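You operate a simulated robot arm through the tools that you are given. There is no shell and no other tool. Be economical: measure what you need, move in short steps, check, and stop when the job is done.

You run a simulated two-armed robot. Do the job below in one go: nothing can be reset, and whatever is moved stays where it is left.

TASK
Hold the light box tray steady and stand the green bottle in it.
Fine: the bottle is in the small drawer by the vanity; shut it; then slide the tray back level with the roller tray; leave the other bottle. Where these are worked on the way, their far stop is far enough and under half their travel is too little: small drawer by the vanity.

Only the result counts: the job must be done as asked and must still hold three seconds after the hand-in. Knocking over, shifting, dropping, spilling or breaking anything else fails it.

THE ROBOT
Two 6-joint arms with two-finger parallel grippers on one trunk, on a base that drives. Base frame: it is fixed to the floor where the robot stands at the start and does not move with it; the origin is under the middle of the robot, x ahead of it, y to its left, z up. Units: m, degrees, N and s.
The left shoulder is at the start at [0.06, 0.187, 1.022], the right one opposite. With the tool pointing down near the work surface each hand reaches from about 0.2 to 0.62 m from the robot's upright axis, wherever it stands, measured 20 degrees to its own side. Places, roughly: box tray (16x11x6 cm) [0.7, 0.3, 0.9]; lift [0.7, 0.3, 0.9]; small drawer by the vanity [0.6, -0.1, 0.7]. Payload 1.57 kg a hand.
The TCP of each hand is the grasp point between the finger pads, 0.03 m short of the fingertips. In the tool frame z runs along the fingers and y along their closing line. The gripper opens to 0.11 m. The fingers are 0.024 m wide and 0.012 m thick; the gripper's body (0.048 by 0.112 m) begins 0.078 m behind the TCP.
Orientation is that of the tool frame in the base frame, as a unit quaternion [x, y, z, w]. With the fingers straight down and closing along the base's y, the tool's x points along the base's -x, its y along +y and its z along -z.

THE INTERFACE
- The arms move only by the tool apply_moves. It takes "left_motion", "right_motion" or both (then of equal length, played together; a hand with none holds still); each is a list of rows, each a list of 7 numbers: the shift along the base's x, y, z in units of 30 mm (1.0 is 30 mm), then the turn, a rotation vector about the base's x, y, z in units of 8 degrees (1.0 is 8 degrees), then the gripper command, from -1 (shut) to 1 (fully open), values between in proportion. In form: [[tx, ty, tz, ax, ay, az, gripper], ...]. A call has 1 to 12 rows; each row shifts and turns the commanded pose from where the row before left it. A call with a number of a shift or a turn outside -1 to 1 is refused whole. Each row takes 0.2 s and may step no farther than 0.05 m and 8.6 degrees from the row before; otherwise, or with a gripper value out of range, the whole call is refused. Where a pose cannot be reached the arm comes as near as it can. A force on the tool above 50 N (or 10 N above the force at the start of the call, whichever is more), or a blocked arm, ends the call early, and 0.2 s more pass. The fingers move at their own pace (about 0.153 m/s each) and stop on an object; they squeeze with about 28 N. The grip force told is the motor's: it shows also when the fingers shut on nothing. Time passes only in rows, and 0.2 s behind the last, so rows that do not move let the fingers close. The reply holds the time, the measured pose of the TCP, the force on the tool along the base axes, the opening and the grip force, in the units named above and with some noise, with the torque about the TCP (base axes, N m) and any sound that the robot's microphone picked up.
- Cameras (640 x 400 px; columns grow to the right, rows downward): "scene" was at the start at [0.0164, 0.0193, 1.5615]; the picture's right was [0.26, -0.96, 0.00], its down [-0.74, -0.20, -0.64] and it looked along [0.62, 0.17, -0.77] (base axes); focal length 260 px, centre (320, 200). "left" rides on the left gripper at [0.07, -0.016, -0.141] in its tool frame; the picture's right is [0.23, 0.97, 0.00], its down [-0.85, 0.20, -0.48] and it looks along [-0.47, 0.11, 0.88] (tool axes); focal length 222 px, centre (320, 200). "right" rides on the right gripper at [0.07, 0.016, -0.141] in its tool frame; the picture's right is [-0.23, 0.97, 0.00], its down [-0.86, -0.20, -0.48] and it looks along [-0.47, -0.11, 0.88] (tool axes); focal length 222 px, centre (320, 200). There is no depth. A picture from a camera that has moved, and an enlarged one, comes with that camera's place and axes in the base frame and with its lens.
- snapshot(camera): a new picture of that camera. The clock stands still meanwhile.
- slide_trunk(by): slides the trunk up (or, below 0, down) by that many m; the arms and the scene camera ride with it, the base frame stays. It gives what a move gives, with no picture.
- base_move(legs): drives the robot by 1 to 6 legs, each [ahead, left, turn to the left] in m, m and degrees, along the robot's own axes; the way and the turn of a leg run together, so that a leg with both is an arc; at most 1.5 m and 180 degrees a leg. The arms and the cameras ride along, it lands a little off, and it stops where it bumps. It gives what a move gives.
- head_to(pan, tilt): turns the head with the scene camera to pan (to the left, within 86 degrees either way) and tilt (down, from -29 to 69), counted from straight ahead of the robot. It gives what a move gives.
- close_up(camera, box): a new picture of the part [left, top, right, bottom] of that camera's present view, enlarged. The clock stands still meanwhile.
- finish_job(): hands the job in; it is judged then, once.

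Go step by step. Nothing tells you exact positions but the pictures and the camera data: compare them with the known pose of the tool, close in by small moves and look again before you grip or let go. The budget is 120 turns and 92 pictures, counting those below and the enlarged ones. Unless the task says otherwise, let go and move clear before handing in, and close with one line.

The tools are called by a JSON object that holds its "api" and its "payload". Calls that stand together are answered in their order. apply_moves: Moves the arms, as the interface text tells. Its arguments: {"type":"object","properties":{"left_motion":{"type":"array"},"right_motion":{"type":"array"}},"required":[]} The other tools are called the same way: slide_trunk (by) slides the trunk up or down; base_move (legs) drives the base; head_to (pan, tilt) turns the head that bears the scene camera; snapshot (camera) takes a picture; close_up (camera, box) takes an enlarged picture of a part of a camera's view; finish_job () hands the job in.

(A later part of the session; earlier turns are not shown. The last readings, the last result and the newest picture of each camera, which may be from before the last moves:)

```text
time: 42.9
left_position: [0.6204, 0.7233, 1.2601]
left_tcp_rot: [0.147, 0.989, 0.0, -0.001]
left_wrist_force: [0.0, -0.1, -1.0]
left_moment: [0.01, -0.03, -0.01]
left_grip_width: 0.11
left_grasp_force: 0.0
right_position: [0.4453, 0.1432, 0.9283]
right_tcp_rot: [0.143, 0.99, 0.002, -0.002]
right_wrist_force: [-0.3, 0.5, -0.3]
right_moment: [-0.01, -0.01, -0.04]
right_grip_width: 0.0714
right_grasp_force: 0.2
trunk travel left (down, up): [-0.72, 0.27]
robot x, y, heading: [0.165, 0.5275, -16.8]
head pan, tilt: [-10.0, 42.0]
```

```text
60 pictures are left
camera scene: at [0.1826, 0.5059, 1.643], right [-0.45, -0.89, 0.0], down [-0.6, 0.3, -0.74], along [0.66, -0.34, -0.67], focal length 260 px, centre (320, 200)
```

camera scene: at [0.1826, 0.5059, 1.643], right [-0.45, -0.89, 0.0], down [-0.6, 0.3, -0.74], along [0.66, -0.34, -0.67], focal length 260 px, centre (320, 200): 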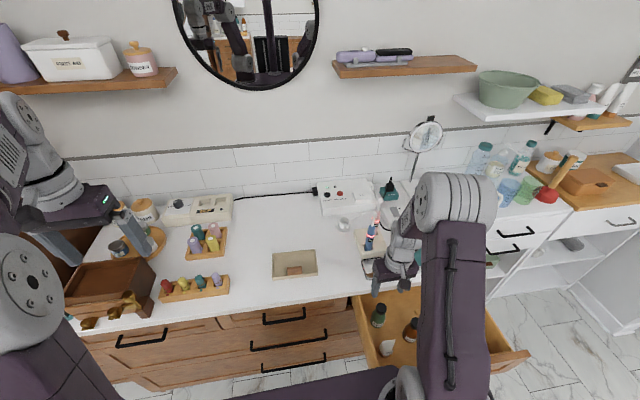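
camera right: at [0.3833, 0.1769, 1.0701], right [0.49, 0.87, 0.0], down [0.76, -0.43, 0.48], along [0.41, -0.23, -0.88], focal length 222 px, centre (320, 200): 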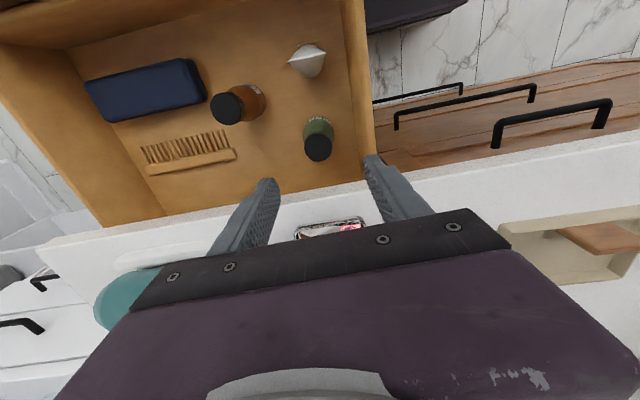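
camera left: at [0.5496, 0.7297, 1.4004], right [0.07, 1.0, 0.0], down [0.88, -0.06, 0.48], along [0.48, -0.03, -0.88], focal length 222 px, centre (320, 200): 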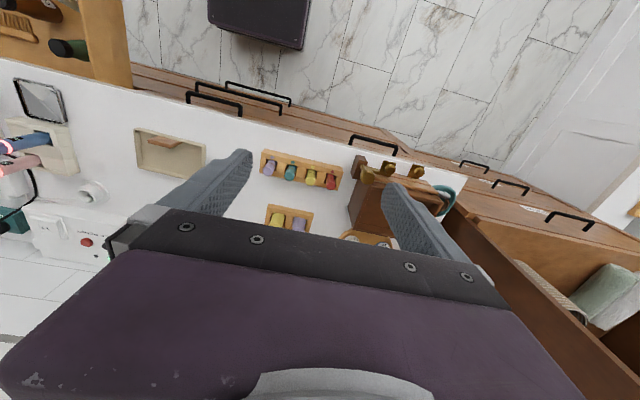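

The cap is at (0.448, 0.138, 0.785). I'll tilt the hand 20° so that its body clears the counter edge, and descend to just over the bottle.

{"api": "apply_moves", "payload": {"right_motion": [[0.05, -0.1, 0, -0.285, -0.958, 0, 0.4], [0.05, -0.1, 0, -0.285, -0.958, 0, 0.4], [0, 0, 0, -0.14, -0.479, 0, 0.4], [0, 0, -1, 0, 0, 0, 0.4], [0, 0, -1, 0, 0, 0, 0.4], [0, 0, -0.8, 0, 0, 0, 0.4], [0, 0, 0, 0, 0, 0, 0.4]]}}

{"api": "snapshot", "payload": {"camera": "right"}}

{"api": "close_up", "payload": {"camera": "scene", "box": [330, 220, 490, 370]}}

```text
time: 44.5
left_position: [0.6209, 0.7243, 1.2598]
left_tcp_rot: [0.147, 0.989, 0.0, 0.001]
left_wrist_force: [-0.8, -0.1, 0.3]
left_moment: [0.0, -0.01, 0.01]
left_grip_width: 0.1101
left_grasp_force: 0.0
right_position: [0.456, 0.1501, 0.8603]
right_tcp_rot: [0.139, 0.982, -0.002, 0.131]
right_wrist_force: [-0.7, -0.4, 0.6]
right_moment: [0.0, -0.01, 0.01]
right_grip_width: 0.0768
right_grasp_force: 0.0
right hand out of reach, approached as far as the arm can: row 2, 4
trunk travel left (down, up): [-0.72, 0.27]
robot x, y, heading: [0.1651, 0.526, -16.8]
head pan, tilt: [-10.0, 42.0]
```

```text
59 pictures are left
camera right: at [0.3584, 0.1902, 0.9787], right [0.48, 0.87, 0.09], down [0.61, -0.41, 0.68], along [0.63, -0.27, -0.73], focal length 222 px, centre (320, 200)
```

right: 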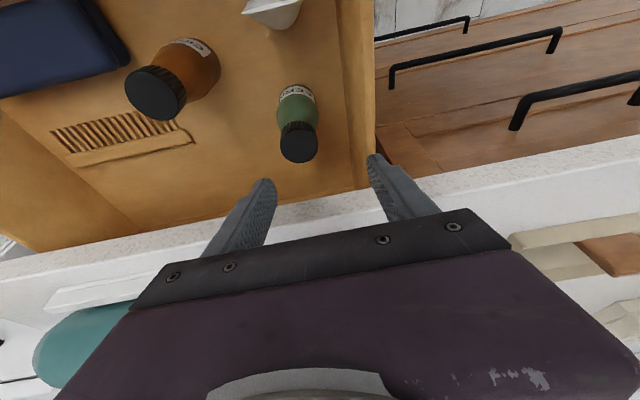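

```text
2.67 times, centred on (410, 295) of scene
camera zoom: at [0.1825, 0.506, 1.643], right [-0.45, -0.89, 0.0], down [-0.6, 0.3, -0.74], along [0.66, -0.34, -0.67], focal length 693 px, centre (80, -53)
```

zoom: 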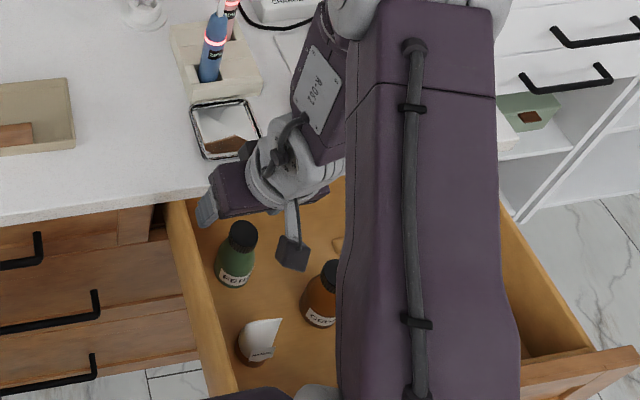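

The arm is again too folded close in. I'll back the base off 0.12 m and bring the hand forward over the bottle.

{"api": "base_move", "payload": {"legs": [[-0.12, 0, 0]]}}

{"api": "apply_moves", "payload": {"right_motion": [[0.9, -0.35, 0, 0, 0, 0, 0.4], [0.9, -0.35, 0, 0, 0, 0, 0.4], [0.9, -0.35, 0, 0, 0, 0, 0.4], [0.9, -0.3, 0, 0, 0, 0, 0.4], [0, 0, 0, 0, 0, 0, 0.4]]}}

{"api": "snapshot", "payload": {"camera": "right"}}

```text
time: 45.8
left_position: [0.5061, 0.7571, 1.2589]
left_tcp_rot: [0.148, 0.989, 0.0, 0.0]
left_wrist_force: [0.8, -0.1, 0.0]
left_moment: [-0.01, -0.01, 0.0]
left_grip_width: 0.1097
left_grasp_force: 0.1
right_position: [0.3413, 0.1844, 0.8597]
right_tcp_rot: [0.139, 0.981, -0.001, 0.132]
right_wrist_force: [0.0, -0.6, -0.1]
right_moment: [0.0, -0.01, -0.01]
right_grip_width: 0.0768
right_grasp_force: 0.0
trunk travel left (down, up): [-0.72, 0.27]
robot x, y, heading: [0.047, 0.5652, -17.0]
head pan, tilt: [-10.0, 42.0]
```

```text
time: 47.0
left_position: [0.5053, 0.7579, 1.2602]
left_tcp_rot: [0.148, 0.989, 0.001, 0.0]
left_wrist_force: [-0.5, 0.8, -0.2]
left_moment: [-0.01, -0.01, -0.02]
left_grip_width: 0.1097
left_grasp_force: 0.1
right_position: [0.4463, 0.1459, 0.8582]
right_tcp_rot: [0.139, 0.981, -0.001, 0.132]
right_wrist_force: [-0.5, 0.0, 0.1]
right_moment: [0.0, -0.01, 0.0]
right_grip_width: 0.0771
right_grasp_force: 0.1
trunk travel left (down, up): [-0.72, 0.27]
robot x, y, heading: [0.0496, 0.5639, -17.2]
head pan, tilt: [-10.0, 42.0]
```

```text
57 pictures are left
camera right: at [0.3499, 0.1866, 0.978], right [0.48, 0.87, 0.09], down [0.61, -0.41, 0.68], along [0.63, -0.27, -0.73], focal length 222 px, centre (320, 200)
```

right: 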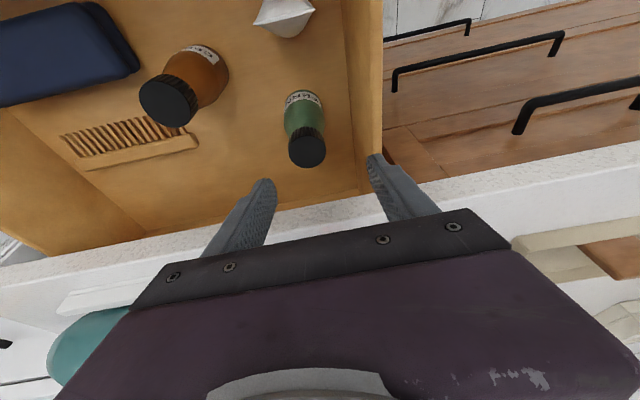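

The cap is confirmed at (0.448, 0.137). I'll go straight down around the bottle.

{"api": "apply_moves", "payload": {"right_motion": [[0, -0.3, 0, 0, 0, 0, 0.4], [0.06, 0, -0.9, 0, 0, 0, 0.4], [0, 0, -0.9, 0, 0, 0, 0.4], [0, 0, -0.9, 0, 0, 0, 0.4], [0, 0, -0.9, 0, 0, 0, 0.4], [0, 0, 0, 0, 0, 0, 0.4]]}}

{"api": "snapshot", "payload": {"camera": "right"}}

```text
time: 48.4
left_position: [0.5065, 0.7582, 1.2593]
left_tcp_rot: [0.147, 0.989, -0.001, 0.0]
left_wrist_force: [-0.4, 0.0, -0.2]
left_moment: [-0.05, 0.03, -0.01]
left_grip_width: 0.1099
left_grasp_force: 0.0
right_position: [0.448, 0.1365, 0.7528]
right_tcp_rot: [0.14, 0.981, -0.002, 0.131]
right_wrist_force: [-0.3, -0.5, -0.4]
right_moment: [0.01, 0.02, 0.04]
right_grip_width: 0.077
right_grasp_force: 0.1
trunk travel left (down, up): [-0.72, 0.27]
robot x, y, heading: [0.0496, 0.5623, -17.2]
head pan, tilt: [-10.0, 42.0]
```

```text
56 pictures are left
camera right: at [0.3517, 0.1769, 0.8719], right [0.48, 0.87, 0.09], down [0.61, -0.41, 0.68], along [0.63, -0.27, -0.73], focal length 222 px, centre (320, 200)
```

right: 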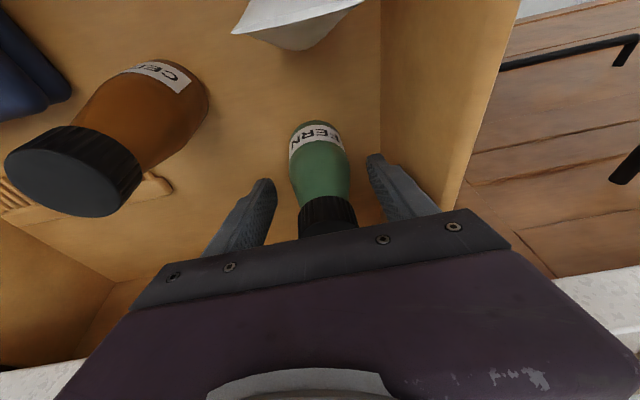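

{"api": "apply_moves", "payload": {"right_motion": [[0, 0, -0.3, 0, 0, 0, 0.4], [0, 0, 0, 0, 0, 0, -1], [0, 0, 0, 0, 0, 0, -1], [0, 0, 0, 0, 0, 0, -1]]}}

{"api": "snapshot", "payload": {"camera": "right"}}

```text
time: 49.4
left_position: [0.5059, 0.757, 1.2593]
left_tcp_rot: [0.148, 0.989, 0.001, 0.0]
left_wrist_force: [-0.1, 0.4, -0.6]
left_moment: [0.02, 0.02, -0.01]
left_grip_width: 0.11
left_grasp_force: 0.2
right_position: [0.4476, 0.1355, 0.7435]
right_tcp_rot: [0.139, 0.982, -0.001, 0.131]
right_wrist_force: [0.7, -0.2, -0.9]
right_moment: [-0.08, 0.01, -0.01]
right_grip_width: 0.0488
right_grasp_force: 28.4
trunk travel left (down, up): [-0.72, 0.27]
robot x, y, heading: [0.0471, 0.5615, -17.1]
head pan, tilt: [-10.0, 42.0]
```

```text
55 pictures are left
camera right: at [0.3519, 0.1761, 0.8626], right [0.48, 0.87, 0.09], down [0.61, -0.41, 0.68], along [0.63, -0.27, -0.73], focal length 222 px, centre (320, 200)
```

right: 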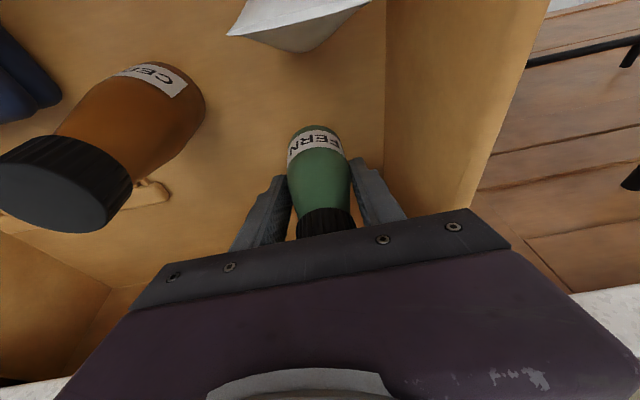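

The bottle is gripped, 0.049 wide. I'll lift it straight up.

{"api": "apply_moves", "payload": {"right_motion": [[0, 0, 0.4, 0, 0, 0, -1], [0, 0, 0.8, 0, 0, 0, -1], [0, 0, 0.9, 0, 0, 0, -1], [0, 0, 0.9, 0, 0, 0, -1], [0, 0, 0.9, 0, 0, 0, -1], [0, 0, 0.9, 0, 0, 0, -1], [0, 0, 0.9, 0, 0, 0, -1], [0, 0, 0.9, 0, 0, 0, -1], [0, 0, 0.9, 0, 0, 0, -1], [0, 0, 0.5, 0, 0, 0, -1]]}}

{"api": "head_to", "payload": {"pan": 5, "tilt": 45}}

{"api": "snapshot", "payload": {"camera": "scene"}}

{"api": "snapshot", "payload": {"camera": "left"}}

```text
time: 51.5
left_position: [0.5066, 0.7581, 1.26]
left_tcp_rot: [0.148, 0.989, 0.002, 0.0]
left_wrist_force: [0.9, 0.2, 0.5]
left_moment: [0.02, -0.02, 0.0]
left_grip_width: 0.1097
left_grasp_force: 0.1
right_position: [0.4505, 0.1341, 0.9819]
right_tcp_rot: [0.14, 0.981, -0.002, 0.131]
right_wrist_force: [0.2, -0.6, -2.3]
right_moment: [0.02, 0.01, 0.0]
right_grip_width: 0.0488
right_grasp_force: 27.8
trunk travel left (down, up): [-0.72, 0.27]
robot x, y, heading: [0.0444, 0.5644, -17.0]
head pan, tilt: [-10.0, 42.0]
```

```text
time: 52.3
left_position: [0.5056, 0.7561, 1.2585]
left_tcp_rot: [0.148, 0.989, 0.001, -0.001]
left_wrist_force: [-0.4, -0.1, -0.3]
left_moment: [0.0, 0.01, 0.01]
left_grip_width: 0.11
left_grasp_force: 0.1
right_position: [0.4505, 0.1344, 0.9813]
right_tcp_rot: [0.139, 0.982, -0.002, 0.131]
right_wrist_force: [0.0, 0.4, -3.2]
right_moment: [0.01, 0.02, -0.03]
right_grip_width: 0.0486
right_grasp_force: 27.7
trunk travel left (down, up): [-0.72, 0.27]
robot x, y, heading: [0.0487, 0.5592, -16.9]
head pan, tilt: [5.0, 45.0]
```

```text
54 pictures are left
camera scene: at [0.073, 0.5613, 1.6387], right [-0.21, -0.98, 0.0], down [-0.69, 0.15, -0.71], along [0.69, -0.15, -0.71], focal length 260 px, centre (320, 200)
```

scene: 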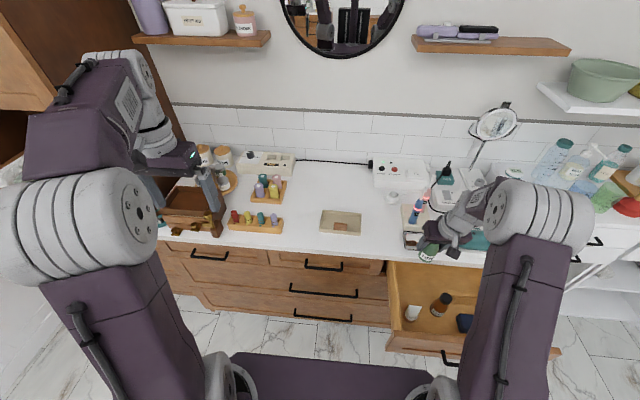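

```text
53 pictures are left
camera left: at [0.4355, 0.7638, 1.4], right [0.07, 1.0, 0.0], down [0.88, -0.06, 0.48], along [0.48, -0.03, -0.88], focal length 222 px, centre (320, 200)
```

left: 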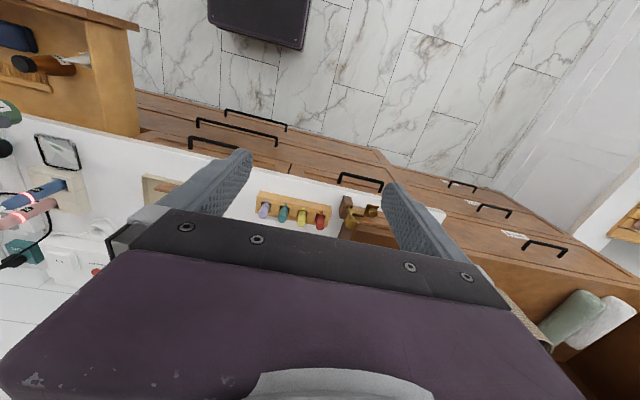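

I have the bottle in hand. I'll shift it left over the clear counter, then drive ahead so that both hands reach the tray.

{"api": "apply_moves", "payload": {"right_motion": [[0.22, 0.8, 0.3, 0, 0, 0, -1], [0.25, 0.85, 0.3, 0, 0, 0, -1], [0.25, 0.85, 0.3, 0, 0, 0, -1], [0.25, 0.85, 0.3, 0, 0, 0, -1], [0.25, 0.85, 0.3, 0, 0, 0, -1], [0.15, 0.6, 0.2, 0, 0, 0, -1]]}}

{"api": "base_move", "payload": {"legs": [[0.13, 0, 0]]}}

{"api": "apply_moves", "payload": {"left_motion": [[-0.1, -0.9, -0.5, 0, 0, 0, 1], [-0.1, -0.9, -0.5, 0, 0, 0, 1], [-0.1, -0.9, -0.5, 0, 0, 0, 1], [-0.1, -0.9, -0.5, 0, 0, 0, 1], [-0.1, -0.9, -0.5, 0, 0, 0, 1]]}}

{"api": "snapshot", "payload": {"camera": "left"}}

{"api": "snapshot", "payload": {"camera": "scene"}}

```text
time: 53.7
left_position: [0.5057, 0.7573, 1.2597]
left_tcp_rot: [0.149, 0.989, 0.0, 0.0]
left_wrist_force: [0.2, 0.1, -0.2]
left_moment: [0.0, -0.01, 0.01]
left_grip_width: 0.1099
left_grasp_force: 0.1
right_position: [0.4907, 0.2816, 1.0333]
right_tcp_rot: [0.139, 0.981, -0.001, 0.132]
right_wrist_force: [-0.1, 0.2, -2.9]
right_moment: [0.01, -0.04, 0.01]
right_grip_width: 0.0488
right_grasp_force: 28.1
trunk travel left (down, up): [-0.72, 0.27]
robot x, y, heading: [0.0479, 0.5598, -17.0]
head pan, tilt: [5.0, 45.0]
```

```text
time: 55.0
left_position: [0.6259, 0.7203, 1.2611]
left_tcp_rot: [0.148, 0.989, 0.0, 0.001]
left_wrist_force: [0.6, 0.7, -0.1]
left_moment: [-0.01, -0.06, 0.02]
left_grip_width: 0.1101
left_grasp_force: 0.1
right_position: [0.6092, 0.2433, 1.0333]
right_tcp_rot: [0.14, 0.981, -0.003, 0.133]
right_wrist_force: [0.5, 0.6, -2.8]
right_moment: [0.01, -0.01, 0.0]
right_grip_width: 0.0483
right_grasp_force: 28.3
trunk travel left (down, up): [-0.72, 0.27]
robot x, y, heading: [0.171, 0.5253, -17.1]
head pan, tilt: [5.0, 45.0]
```

```text
time: 56.2
left_position: [0.614, 0.5827, 1.185]
left_tcp_rot: [0.149, 0.989, 0.002, -0.001]
left_wrist_force: [-0.1, 0.4, -0.4]
left_moment: [0.02, -0.02, 0.02]
left_grip_width: 0.1101
left_grasp_force: 0.1
right_position: [0.6106, 0.2414, 1.0327]
right_tcp_rot: [0.139, 0.981, -0.002, 0.132]
right_wrist_force: [-0.3, 1.0, -3.1]
right_moment: [0.02, 0.02, 0.04]
right_grip_width: 0.0486
right_grasp_force: 28.0
trunk travel left (down, up): [-0.72, 0.27]
robot x, y, heading: [0.1663, 0.5243, -17.1]
head pan, tilt: [5.0, 45.0]
```

```text
52 pictures are left
camera left: at [0.5431, 0.5889, 1.3254], right [0.07, 1.0, 0.0], down [0.88, -0.06, 0.48], along [0.48, -0.03, -0.88], focal length 222 px, centre (320, 200)
```

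left: 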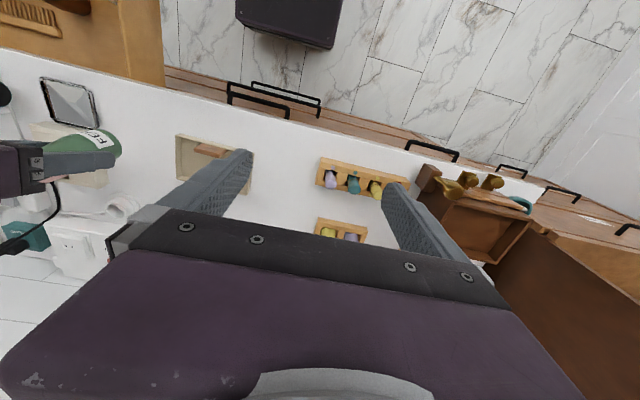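

```text
51 pictures are left
camera scene: at [0.1938, 0.5235, 1.6387], right [-0.21, -0.98, 0.0], down [-0.69, 0.15, -0.71], along [0.69, -0.15, -0.71], focal length 260 px, centre (320, 200)
```

scene: 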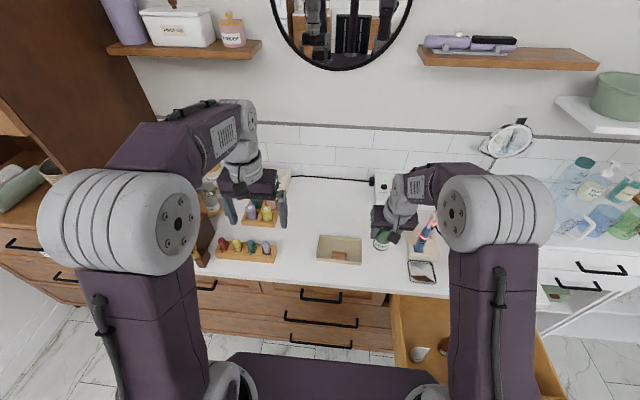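

{"api": "close_up", "payload": {"camera": "scene", "box": [190, 170, 390, 295]}}

{"api": "close_up", "payload": {"camera": "left", "box": [150, 110, 430, 260]}}

```text
3.20 times, centred on (290, 232) of scene
camera zoom: at [0.1938, 0.5235, 1.6387], right [-0.21, -0.98, 0.0], down [-0.69, 0.15, -0.71], along [0.69, -0.15, -0.71], focal length 832 px, centre (416, 96)
```

zoom: 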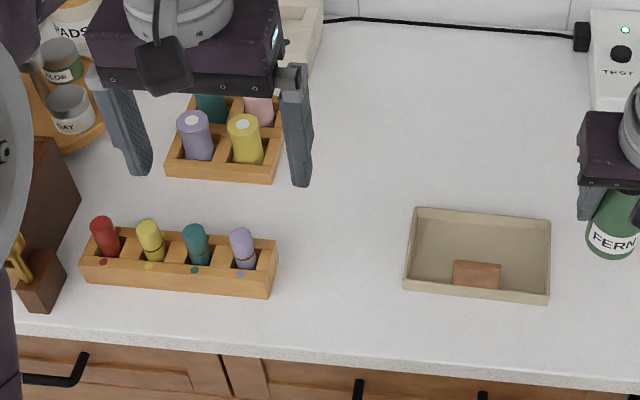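

```text
2.29 times, centred on (290, 185) of left
camera zoom: at [0.5431, 0.5889, 1.3254], right [0.07, 1.0, 0.0], down [0.88, -0.06, 0.48], along [0.48, -0.03, -0.88], focal length 508 px, centre (389, 234)
```

zoom: 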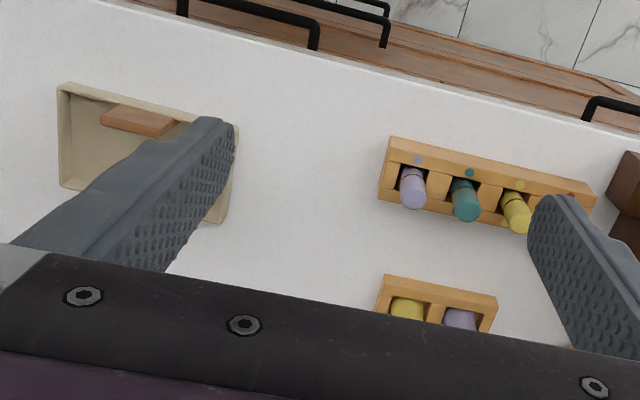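

The tray's rim is about 2.5 cm high, with a wooden tab on its front wall. Two views agree on its centre, (0.696, 0.346). I'll pinch its left wall with the left hand, after driving 8 cm closer for reach.

{"api": "base_move", "payload": {"legs": [[0.08, 0, 0]]}}

{"api": "apply_moves", "payload": {"left_motion": [[0.2, -0.6, -0.7, 0, 0, 0, 0], [0.2, -0.6, -0.7, 0, 0, 0, 0], [0.2, -0.6, -0.7, 0, 0, 0, 0], [0.2, -0.6, -0.7, 0, 0, 0, 0], [0.2, -0.6, -0.7, 0, 0, 0, 0], [0.2, -0.6, -0.7, 0, 0, 0, 0], [0.2, -0.6, -0.7, 0, 0, 0, 0], [0.2, -0.6, -0.7, 0, 0, 0, 0], [0, 0, 0, 0, 0, 0, 0]]}}

{"api": "snapshot", "payload": {"camera": "left"}}

{"api": "snapshot", "payload": {"camera": "scene"}}

```text
time: 57.2
left_position: [0.6884, 0.5602, 1.1854]
left_tcp_rot: [0.148, 0.989, 0.001, 0.002]
left_wrist_force: [-0.6, 0.7, -0.4]
left_moment: [-0.01, -0.03, -0.02]
left_grip_width: 0.1101
left_grasp_force: 0.0
right_position: [0.6852, 0.2192, 1.0347]
right_tcp_rot: [0.141, 0.981, -0.002, 0.133]
right_wrist_force: [-0.3, 0.7, -2.2]
right_moment: [-0.03, -0.03, -0.01]
right_grip_width: 0.048
right_grasp_force: 27.7
trunk travel left (down, up): [-0.72, 0.27]
robot x, y, heading: [0.2485, 0.5012, -17.2]
head pan, tilt: [5.0, 45.0]
```

```text
time: 59.2
left_position: [0.739, 0.417, 1.0172]
left_tcp_rot: [0.149, 0.989, 0.0, 0.001]
left_wrist_force: [0.1, 0.3, -0.2]
left_moment: [-0.01, -0.04, 0.03]
left_grip_width: 0.0551
left_grasp_force: 0.1
right_position: [0.6872, 0.2189, 1.0325]
right_tcp_rot: [0.141, 0.981, -0.001, 0.131]
right_wrist_force: [-0.7, 0.6, -1.8]
right_moment: [0.0, 0.0, -0.01]
right_grip_width: 0.0484
right_grasp_force: 27.8
trunk travel left (down, up): [-0.72, 0.27]
robot x, y, heading: [0.2429, 0.5009, -17.3]
head pan, tilt: [5.0, 45.0]
```

```text
48 pictures are left
camera left: at [0.6685, 0.4223, 1.1573], right [0.07, 1.0, 0.0], down [0.88, -0.06, 0.48], along [0.48, -0.03, -0.88], focal length 222 px, centre (320, 200)
```

left: 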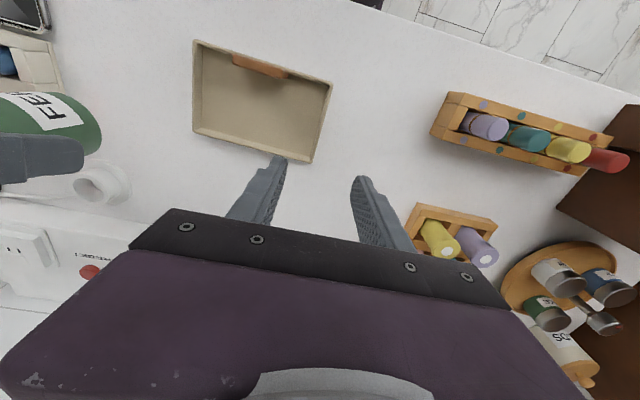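

```text
47 pictures are left
camera scene: at [0.2699, 0.5013, 1.6387], right [-0.21, -0.98, 0.0], down [-0.69, 0.15, -0.71], along [0.69, -0.15, -0.71], focal length 260 px, centre (320, 200)
```

scene: 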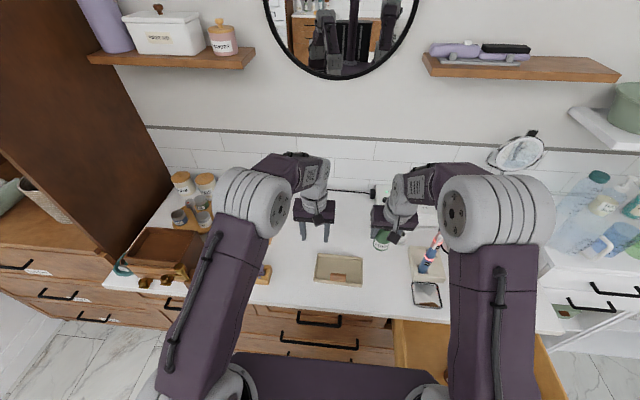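

The tray's left wall lies right below the left fingers. I'll descend most of the way and check.

{"api": "apply_moves", "payload": {"left_motion": [[0.03, -0.1, -0.9, 0, 0, 0, 0], [0, 0, -0.9, 0, 0, 0, 0], [0, 0, -0.9, 0, 0, 0, 0], [0, 0, -0.9, 0, 0, 0, 0], [0, 0, -0.7, 0, 0, 0, 0], [0, 0, 0, 0, 0, 0, 0]]}}

{"api": "snapshot", "payload": {"camera": "left"}}

```text
time: 60.6
left_position: [0.7398, 0.4129, 0.8857]
left_tcp_rot: [0.149, 0.989, 0.0, 0.0]
left_wrist_force: [0.0, -0.1, -0.1]
left_moment: [-0.02, -0.03, 0.01]
left_grip_width: 0.055
left_grasp_force: 0.0
right_position: [0.6862, 0.2185, 1.0335]
right_tcp_rot: [0.142, 0.981, -0.002, 0.133]
right_wrist_force: [0.4, 0.0, -1.4]
right_moment: [0.03, 0.01, 0.03]
right_grip_width: 0.0483
right_grasp_force: 27.9
trunk travel left (down, up): [-0.72, 0.27]
robot x, y, heading: [0.2463, 0.4958, -17.3]
head pan, tilt: [5.0, 45.0]
```

```text
46 pictures are left
camera left: at [0.6692, 0.4198, 1.0271], right [0.07, 1.0, 0.0], down [0.88, -0.06, 0.48], along [0.48, -0.03, -0.88], focal length 222 px, centre (320, 200)
```

left: 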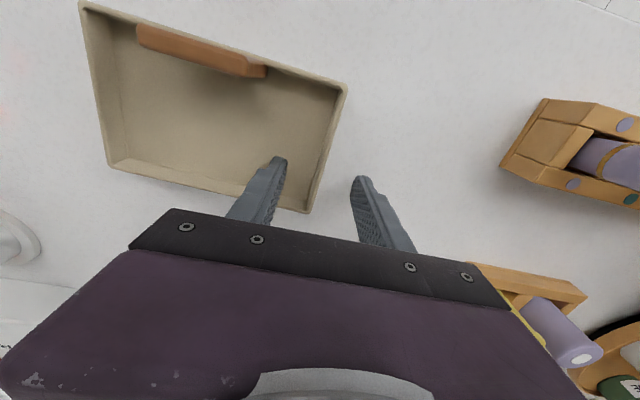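

{"api": "apply_moves", "payload": {"left_motion": [[0, 0, -0.4, 0, 0, 0, 0], [0, 0, 0, 0, 0, 0, -0.5], [0, 0, 0, 0, 0, 0, -1], [0, 0, 0, 0, 0, 0, -1]]}}

{"api": "snapshot", "payload": {"camera": "left"}}

```text
time: 61.3
left_position: [0.7404, 0.4084, 0.8842]
left_tcp_rot: [0.15, 0.989, -0.002, 0.009]
left_wrist_force: [0.6, 11.3, 31.6]
left_moment: [1.44, 0.31, -0.32]
left_grip_width: 0.0234
left_grasp_force: 23.3
right_position: [0.6817, 0.2185, 1.0352]
right_tcp_rot: [0.141, 0.981, -0.001, 0.133]
right_wrist_force: [-0.5, -0.1, -3.0]
right_moment: [0.02, -0.04, 0.0]
right_grip_width: 0.0486
right_grasp_force: 28.5
trunk travel left (down, up): [-0.72, 0.27]
robot x, y, heading: [0.2449, 0.4998, -17.3]
head pan, tilt: [5.0, 45.0]
stopped in row 3 (left hand): the force on the tool passed its limit (the readings are from after the stop); the commanded pose is now the measured one
```

```text
45 pictures are left
camera left: at [0.6676, 0.4159, 1.0233], right [0.07, 1.0, -0.01], down [0.87, -0.06, 0.49], along [0.49, -0.04, -0.87], focal length 222 px, centre (320, 200)
```

left: 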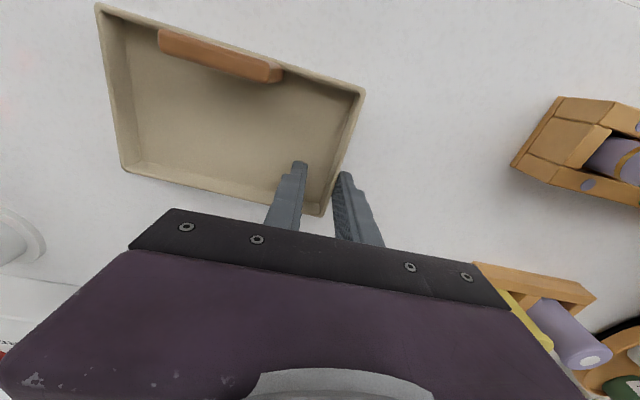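

The fingertips touched the bottom at TCP z≈0.884, so the surface is a bit higher than I took it. I'll raise slightly and finish the pinch.

{"api": "apply_moves", "payload": {"left_motion": [[0, 0, 0.2, 0, 0, 0, -0.6], [0, 0, 0, 0, 0, 0, -0.7], [0, 0, 0, 0, 0, 0, -1], [0, 0, 0, 0, 0, 0, -1]]}}

{"api": "snapshot", "payload": {"camera": "left"}}

```text
time: 62.3
left_position: [0.7425, 0.4092, 0.8849]
left_tcp_rot: [0.148, 0.989, -0.003, 0.004]
left_wrist_force: [0.2, -0.1, 0.1]
left_moment: [0.07, -0.01, -0.04]
left_grip_width: 0.0034
left_grasp_force: 24.7
right_position: [0.6867, 0.2177, 1.0333]
right_tcp_rot: [0.141, 0.981, -0.002, 0.132]
right_wrist_force: [0.0, 0.2, -2.9]
right_moment: [0.01, -0.01, 0.0]
right_grip_width: 0.0483
right_grasp_force: 28.0
trunk travel left (down, up): [-0.72, 0.27]
robot x, y, heading: [0.2461, 0.5033, -17.0]
head pan, tilt: [5.0, 45.0]
```

```text
44 pictures are left
camera left: at [0.6707, 0.4171, 1.0249], right [0.07, 1.0, -0.01], down [0.87, -0.06, 0.49], along [0.48, -0.04, -0.87], focal length 222 px, centre (320, 200)
```

left: 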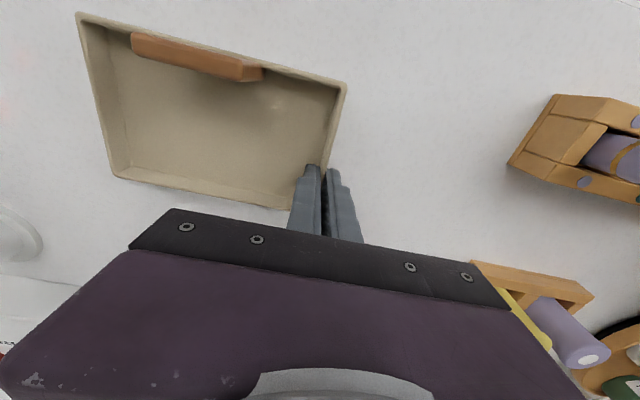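

The left hand is now pinching the 3.4 mm wall. I'll bring the bottle over the right half of the tray, aiming for (0.688, 0.303), and look.

{"api": "apply_moves", "payload": {"right_motion": [[0, 0.7, 0, 0, 0, 0, -1], [0.02, 0.7, 0, 0, 0, 0, -1], [0.02, 0.7, 0, 0, 0, 0, -1], [0, 0.7, 0, 0, 0, 0, -1], [0, 0, 0, 0, 0, 0, -1]]}}

{"api": "snapshot", "payload": {"camera": "left"}}

{"api": "snapshot", "payload": {"camera": "right"}}

{"api": "close_up", "payload": {"camera": "scene", "box": [270, 150, 470, 300]}}

```text
time: 63.5
left_position: [0.7421, 0.4099, 0.8858]
left_tcp_rot: [0.149, 0.989, -0.002, 0.005]
left_wrist_force: [0.4, -0.7, -0.1]
left_moment: [0.09, -0.07, 0.01]
left_grip_width: 0.0033
left_grasp_force: 24.8
right_position: [0.688, 0.3018, 1.0327]
right_tcp_rot: [0.141, 0.981, -0.002, 0.132]
right_wrist_force: [-0.8, 0.5, -2.9]
right_moment: [-0.02, 0.02, -0.03]
right_grip_width: 0.048
right_grasp_force: 27.7
trunk travel left (down, up): [-0.72, 0.27]
robot x, y, heading: [0.2419, 0.5018, -17.4]
head pan, tilt: [5.0, 45.0]
```

```text
43 pictures are left
camera left: at [0.6709, 0.4168, 1.0251], right [0.07, 1.0, -0.01], down [0.87, -0.06, 0.49], along [0.48, -0.04, -0.87], focal length 222 px, centre (320, 200)
```

left: 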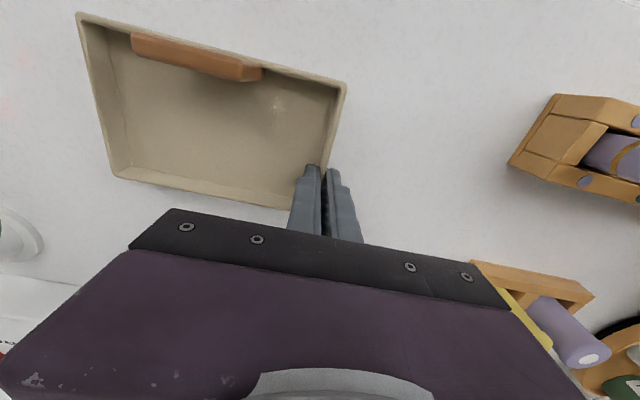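

```text
42 pictures are left
camera right: at [0.5906, 0.3418, 1.1517], right [0.48, 0.87, 0.09], down [0.61, -0.41, 0.68], along [0.63, -0.27, -0.73], focal length 222 px, centre (320, 200)
```

right: 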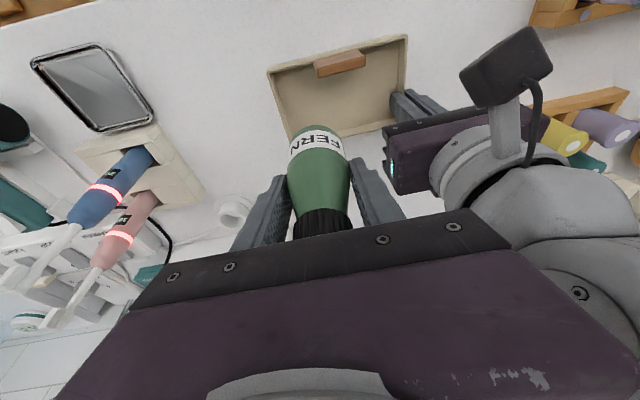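

```text
2.67 times, centred on (370, 225) of scene
camera zoom: at [0.2702, 0.5001, 1.6387], right [-0.21, -0.98, 0.0], down [-0.69, 0.15, -0.71], along [0.69, -0.15, -0.71], focal length 693 px, centre (187, 133)
```

zoom: 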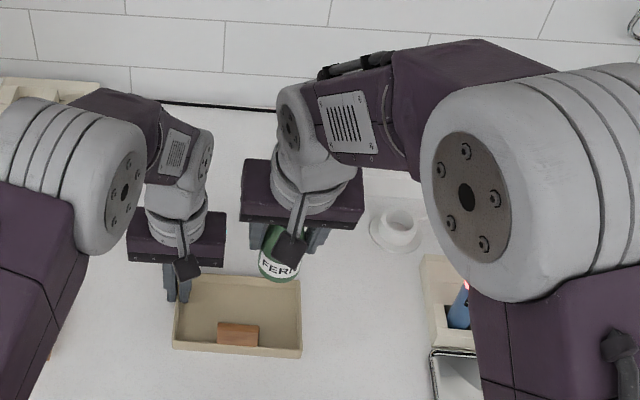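

The bottle is over the tray's right half and the gripper bodies just clear each other. I'll nudge it 5 mm away and lower in steps.

{"api": "apply_moves", "payload": {"right_motion": [[-0.15, -0.07, -0.5, 0, 0, 0, -1], [0, 0, -0.8, 0, 0, 0, -1], [0, 0, -0.8, 0, 0, 0, -1], [0, 0, -0.8, 0, 0, 0, -1], [0, 0, 0, 0, 0, 0, -1]]}}

{"api": "snapshot", "payload": {"camera": "left"}}

{"api": "snapshot", "payload": {"camera": "right"}}

```text
time: 64.7
left_position: [0.7433, 0.4098, 0.8851]
left_tcp_rot: [0.149, 0.989, -0.003, 0.005]
left_wrist_force: [0.9, 0.4, 0.2]
left_moment: [0.04, -0.06, 0.05]
left_grip_width: 0.0036
left_grasp_force: 24.6
right_position: [0.6845, 0.2977, 0.9447]
right_tcp_rot: [0.141, 0.981, -0.002, 0.132]
right_wrist_force: [0.4, -0.5, -3.2]
right_moment: [-0.01, -0.01, 0.01]
right_grip_width: 0.0481
right_grasp_force: 28.5
trunk travel left (down, up): [-0.72, 0.27]
robot x, y, heading: [0.2437, 0.4995, -17.1]
head pan, tilt: [5.0, 45.0]
```

```text
40 pictures are left
camera left: at [0.6708, 0.4172, 1.0252], right [0.07, 1.0, -0.01], down [0.87, -0.06, 0.49], along [0.48, -0.04, -0.87], focal length 222 px, centre (320, 200)
```

left: 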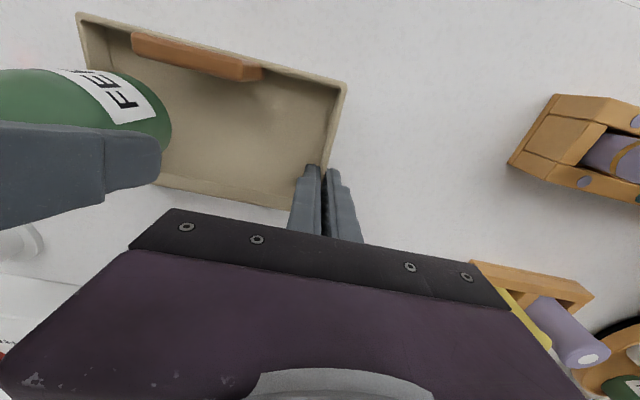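

```text
39 pictures are left
camera right: at [0.5873, 0.3392, 1.0639], right [0.48, 0.87, 0.09], down [0.61, -0.41, 0.68], along [0.63, -0.27, -0.73], focal length 222 px, centre (320, 200)
```

right: 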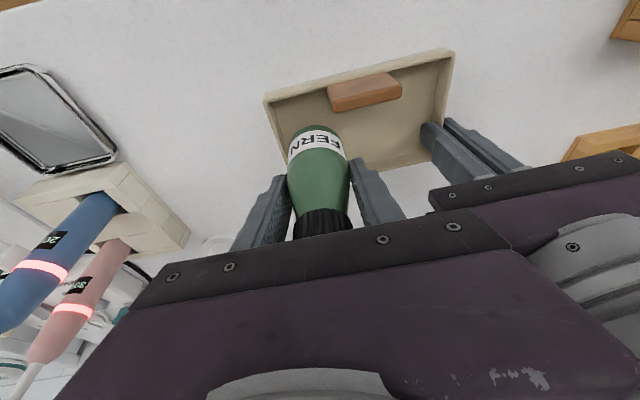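

Alignment looks good: the bottle is clear of the right wall and the tab. I'll lower gently to contact.

{"api": "apply_moves", "payload": {"right_motion": [[0, 0, -0.5, 0, 0, 0, -1], [0, 0, -0.25, 0, 0, 0, -1], [0, 0, -0.1, 0, 0, 0, -1], [0, 0, 0, 0, 0, 0, -1]]}}

{"api": "close_up", "payload": {"camera": "left", "box": [60, 0, 380, 200]}}

```text
time: 65.7
left_position: [0.7428, 0.4099, 0.8847]
left_tcp_rot: [0.149, 0.989, -0.003, 0.006]
left_wrist_force: [-0.6, 0.3, 0.4]
left_moment: [0.07, -0.06, 0.0]
left_grip_width: 0.0029
left_grasp_force: 24.1
right_position: [0.6842, 0.2986, 0.9207]
right_tcp_rot: [0.14, 0.981, -0.001, 0.131]
right_wrist_force: [-1.0, 0.6, -3.0]
right_moment: [0.0, -0.01, -0.03]
right_grip_width: 0.0483
right_grasp_force: 27.9
trunk travel left (down, up): [-0.72, 0.27]
robot x, y, heading: [0.2449, 0.4996, -17.2]
head pan, tilt: [5.0, 45.0]
```

```text
2.00 times, centred on (220, 100) of left
camera zoom: at [0.6711, 0.4172, 1.025], right [0.07, 1.0, -0.01], down [0.87, -0.06, 0.49], along [0.48, -0.04, -0.87], focal length 444 px, centre (520, 400)
```

zoom: 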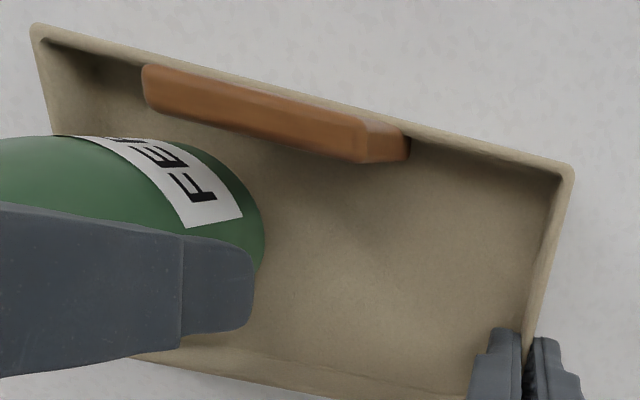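

{"api": "apply_moves", "payload": {"right_motion": [[0, 0, -0.12, 0, 0, 0, -1], [0, 0, -0.12, 0, 0, 0, -1], [0, 0, 0, 0, 0, 0, -1]]}}

```text
time: 66.5
left_position: [0.7428, 0.4092, 0.8847]
left_tcp_rot: [0.149, 0.989, -0.002, 0.005]
left_wrist_force: [2.0, 1.2, -1.0]
left_moment: [0.34, 0.3, 0.18]
left_grip_width: 0.0034
left_grasp_force: 25.1
right_position: [0.6838, 0.2994, 0.9139]
right_tcp_rot: [0.141, 0.981, -0.002, 0.133]
right_wrist_force: [-1.2, -1.2, 8.5]
right_moment: [-0.3, 0.15, 0.0]
right_grip_width: 0.0481
right_grasp_force: 27.7
trunk travel left (down, up): [-0.72, 0.27]
robot x, y, heading: [0.2479, 0.5034, -17.1]
head pan, tilt: [5.0, 45.0]
```

Contact: the force reads +8.5 N. I'll check that the bottle sits on the tray floor before letting go.

{"api": "snapshot", "payload": {"camera": "left"}}

{"api": "snapshot", "payload": {"camera": "right"}}

```text
37 pictures are left
camera left: at [0.6703, 0.4177, 1.0255], right [0.07, 1.0, -0.01], down [0.87, -0.06, 0.49], along [0.48, -0.04, -0.87], focal length 222 px, centre (320, 200)
```

left: 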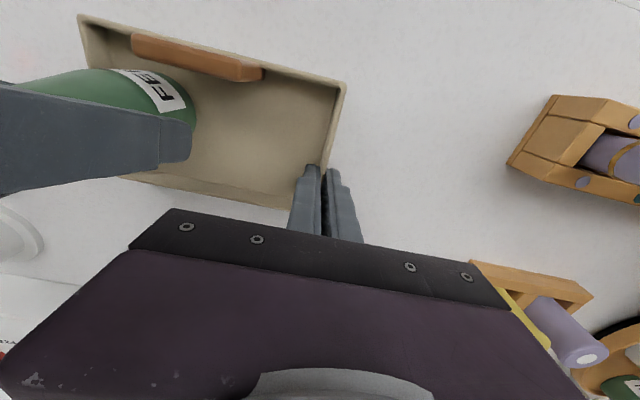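

```text
36 pictures are left
camera right: at [0.5858, 0.34, 1.0335], right [0.48, 0.87, 0.09], down [0.61, -0.41, 0.68], along [0.63, -0.27, -0.73], focal length 222 px, centre (320, 200)
```

right: 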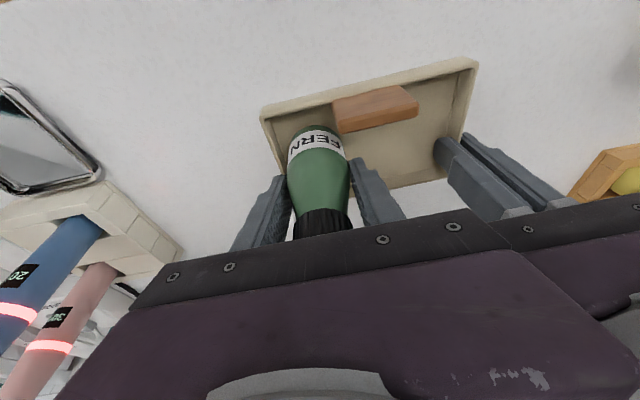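

It sits on the floor, clear of the tab and walls. I'll open the right hand a little and rise straight up while the left keeps holding.

{"api": "apply_moves", "payload": {"right_motion": [[0, 0, 0, 0, 0, 0, 0], [0, 0, 0, 0, 0, 0, 0.2], [0, 0, 0, 0, 0, 0, 0.2], [0, 0, 0.4, 0, 0, 0, 0.2], [0, 0, 0.8, 0, 0, 0, 0.2], [0, 0, 0.9, 0, 0, 0, 0.2], [0, 0, 0.9, 0, 0, 0, 0.2], [0, 0, 0.9, 0, 0, 0, 0.2], [0, 0, 0.9, 0, 0, 0, 0.2]]}}

{"api": "snapshot", "payload": {"camera": "right"}}

{"api": "snapshot", "payload": {"camera": "left"}}

```text
time: 68.5
left_position: [0.7419, 0.4091, 0.8858]
left_tcp_rot: [0.15, 0.989, -0.003, 0.004]
left_wrist_force: [0.4, 0.0, -1.8]
left_moment: [0.12, -0.01, 0.05]
left_grip_width: 0.0031
left_grasp_force: 24.2
right_position: [0.6837, 0.2988, 1.0563]
right_tcp_rot: [0.14, 0.981, -0.001, 0.131]
right_wrist_force: [-0.8, 0.0, 0.9]
right_moment: [0.04, -0.02, -0.03]
right_grip_width: 0.0658
right_grasp_force: 0.1
trunk travel left (down, up): [-0.72, 0.27]
robot x, y, heading: [0.2468, 0.4993, -17.5]
head pan, tilt: [5.0, 45.0]
```

```text
35 pictures are left
camera right: at [0.5864, 0.3395, 1.1761], right [0.48, 0.87, 0.09], down [0.61, -0.41, 0.68], along [0.63, -0.27, -0.73], focal length 222 px, centre (320, 200)
```

right: 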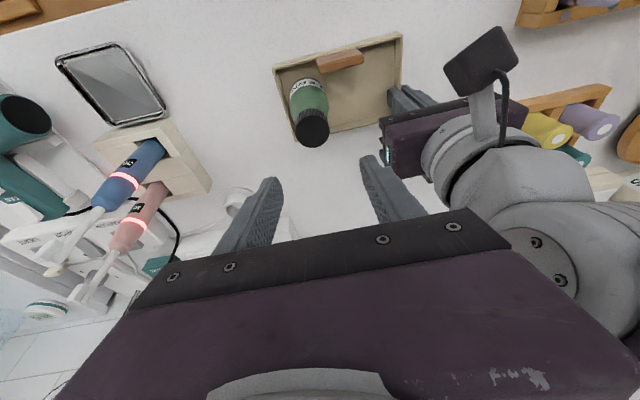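

```text
34 pictures are left
camera left: at [0.6705, 0.4174, 1.0253], right [0.07, 1.0, -0.01], down [0.87, -0.06, 0.49], along [0.49, -0.04, -0.87], focal length 222 px, centre (320, 200)
```

left: 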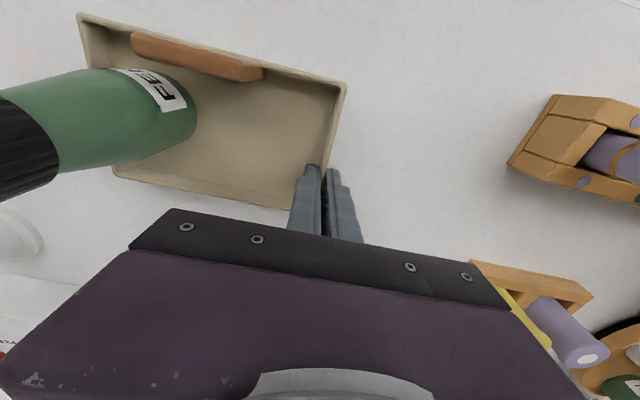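

The bottle stands free in the tray. I'll open the left hand and raise both, back away, and then go shut the drawer.

{"api": "apply_moves", "payload": {"left_motion": [[0, 0, 0, 0, 0, 0, -0.6], [0, 0, 0, 0, 0, 0, -0.2], [0, 0, 0.2, 0, 0, 0, -0.1], [0, 0, 0.8, 0, 0, 0, -0.1], [0, 0, 1, 0, 0, 0, -0.1], [0, 0, 1, 0, 0, 0, -0.1], [0, 0, 1, 0, 0, 0, -0.1], [0, 0, 1, 0, 0, 0, -0.1], [0, 0, 1, 0, 0, 0, -0.1]]}}

{"api": "snapshot", "payload": {"camera": "left"}}

```text
time: 70.5
left_position: [0.7422, 0.4103, 1.0669]
left_tcp_rot: [0.149, 0.989, -0.003, 0.004]
left_wrist_force: [-0.3, -0.5, -0.1]
left_moment: [-0.02, -0.02, 0.01]
left_grip_width: 0.0494
left_grasp_force: 0.0
right_position: [0.6828, 0.2988, 1.056]
right_tcp_rot: [0.141, 0.981, -0.002, 0.132]
right_wrist_force: [-0.3, -0.1, 0.8]
right_moment: [-0.02, 0.0, 0.0]
right_grip_width: 0.0658
right_grasp_force: 0.1
trunk travel left (down, up): [-0.72, 0.27]
robot x, y, heading: [0.2438, 0.4981, -17.2]
head pan, tilt: [5.0, 45.0]
```

```text
33 pictures are left
camera left: at [0.6704, 0.4177, 1.2065], right [0.07, 1.0, -0.01], down [0.87, -0.06, 0.49], along [0.49, -0.04, -0.87], focal length 222 px, centre (320, 200)
```

left: 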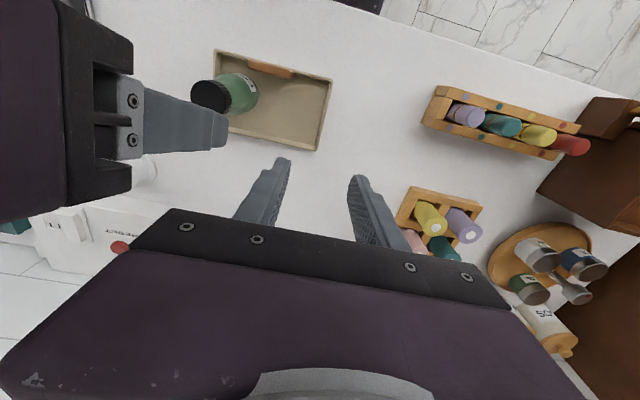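

I have a good overhead view of both racks. I'll enlarge it to see which one is the roller tray and to measure it.

{"api": "close_up", "payload": {"camera": "left", "box": [380, 60, 600, 270]}}

{"api": "close_up", "payload": {"camera": "scene", "box": [160, 150, 340, 300]}}

```text
1.90 times, centred on (490, 165) of left
camera zoom: at [0.6704, 0.4177, 1.2065], right [0.07, 1.0, -0.01], down [0.87, -0.06, 0.49], along [0.49, -0.04, -0.87], focal length 423 px, centre (-4, 267)
```

zoom: 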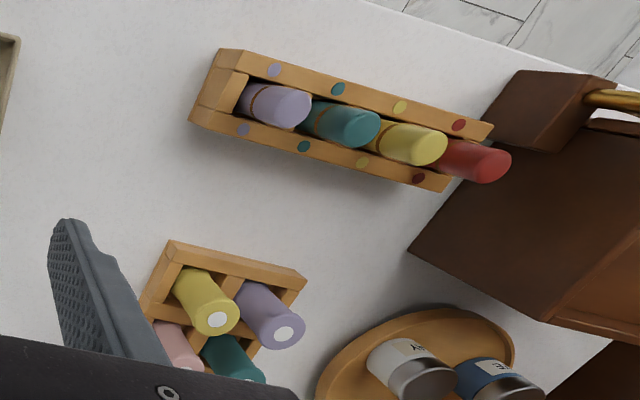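

```text
2.67 times, centred on (250, 225) of scene
camera zoom: at [0.2692, 0.5011, 1.6387], right [-0.21, -0.98, 0.0], down [-0.69, 0.15, -0.71], along [0.69, -0.15, -0.71], focal length 693 px, centre (507, 133)
```

zoom: 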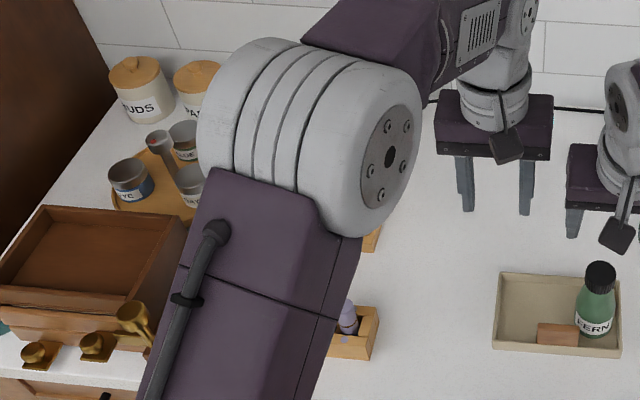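

The rear rack holds the hair rollers and the front one polish-type sticks. The roller tray spans n≈0.65–0.756 in depth and the box tray about 0.524–0.63, so the tray must later go back about 0.128 m. First the drawer: I'll back off, shift right, and put the closed right fingers in front of its handle.

{"api": "base_move", "payload": {"legs": [[-0.48, 0, 0], [0, -0.2, 0]]}}

{"api": "apply_moves", "payload": {"right_motion": [[-0.25, -0.8, 0, 0, 0, 0, -1], [-0.25, -0.8, 0, 0, 0, 0, -1], [-0.25, -0.8, 0, 0, 0, 0, -1], [-0.25, -0.8, 0, 0, 0, 0, -1], [-0.25, -0.8, 0, 0, 0, 0, -1], [-0.1, -0.3, -0.5, 0, 0, 0, -1], [0, 0, 0, 0, 0, 0, -1]]}}

{"api": "head_to", "payload": {"pan": -10, "tilt": 50}}

{"api": "snapshot", "payload": {"camera": "scene"}}

{"api": "snapshot", "payload": {"camera": "right"}}

```text
time: 74.4
left_position: [0.2382, 0.3602, 1.0661]
left_tcp_rot: [0.148, 0.989, -0.003, 0.005]
left_wrist_force: [0.1, 0.9, -0.5]
left_moment: [-0.01, -0.01, 0.01]
left_grip_width: 0.0495
left_grasp_force: 0.1
right_position: [0.1795, 0.25, 1.0574]
right_tcp_rot: [0.14, 0.981, -0.003, 0.132]
right_wrist_force: [-0.1, -0.2, 0.1]
right_moment: [-0.05, -0.01, 0.0]
right_grip_width: 0.066
right_grasp_force: 0.0
trunk travel left (down, up): [-0.72, 0.27]
robot x, y, heading: [-0.2604, 0.4513, -17.3]
head pan, tilt: [5.0, 45.0]
```

```text
time: 76.0
left_position: [0.2402, 0.3612, 1.0665]
left_tcp_rot: [0.149, 0.989, -0.003, 0.004]
left_wrist_force: [-0.5, -0.7, 0.7]
left_moment: [0.0, 0.02, 0.01]
left_grip_width: 0.0495
left_grasp_force: 0.2
right_position: [0.139, 0.1206, 1.0407]
right_tcp_rot: [0.141, 0.981, -0.002, 0.131]
right_wrist_force: [0.2, 0.1, -0.8]
right_moment: [-0.01, -0.03, 0.03]
right_grip_width: 0.0
right_grasp_force: 21.1
trunk travel left (down, up): [-0.72, 0.27]
robot x, y, heading: [-0.2567, 0.4505, -17.3]
head pan, tilt: [5.0, 45.0]
```

```text
time: 76.8
left_position: [0.2387, 0.3606, 1.0661]
left_tcp_rot: [0.149, 0.989, -0.003, 0.005]
left_wrist_force: [-0.8, 1.0, -0.6]
left_moment: [-0.01, 0.03, 0.02]
left_grip_width: 0.0497
left_grasp_force: 0.0
right_position: [0.1395, 0.1209, 1.0411]
right_tcp_rot: [0.141, 0.981, -0.002, 0.132]
right_wrist_force: [0.1, 0.6, 0.8]
right_moment: [0.0, 0.03, 0.0]
right_grip_width: 0.0
right_grasp_force: 21.4
trunk travel left (down, up): [-0.72, 0.27]
robot x, y, heading: [-0.2571, 0.4529, -17.2]
head pan, tilt: [-10.0, 50.0]
```

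```text
30 pictures are left
camera scene: at [-0.2453, 0.4327, 1.6318], right [-0.46, -0.89, 0.0], down [-0.68, 0.35, -0.64], along [0.57, -0.29, -0.77], focal length 260 px, centre (320, 200)
```

scene: 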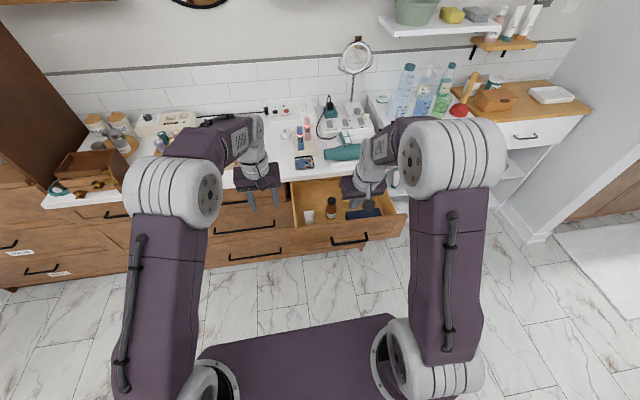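

```text
29 pictures are left
camera right: at [0.0421, 0.1609, 1.1606], right [0.48, 0.87, 0.09], down [0.61, -0.41, 0.68], along [0.63, -0.27, -0.73], focal length 222 px, centre (320, 200)
```

right: 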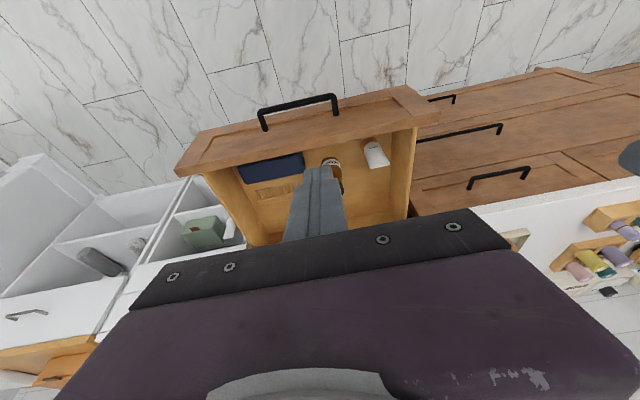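

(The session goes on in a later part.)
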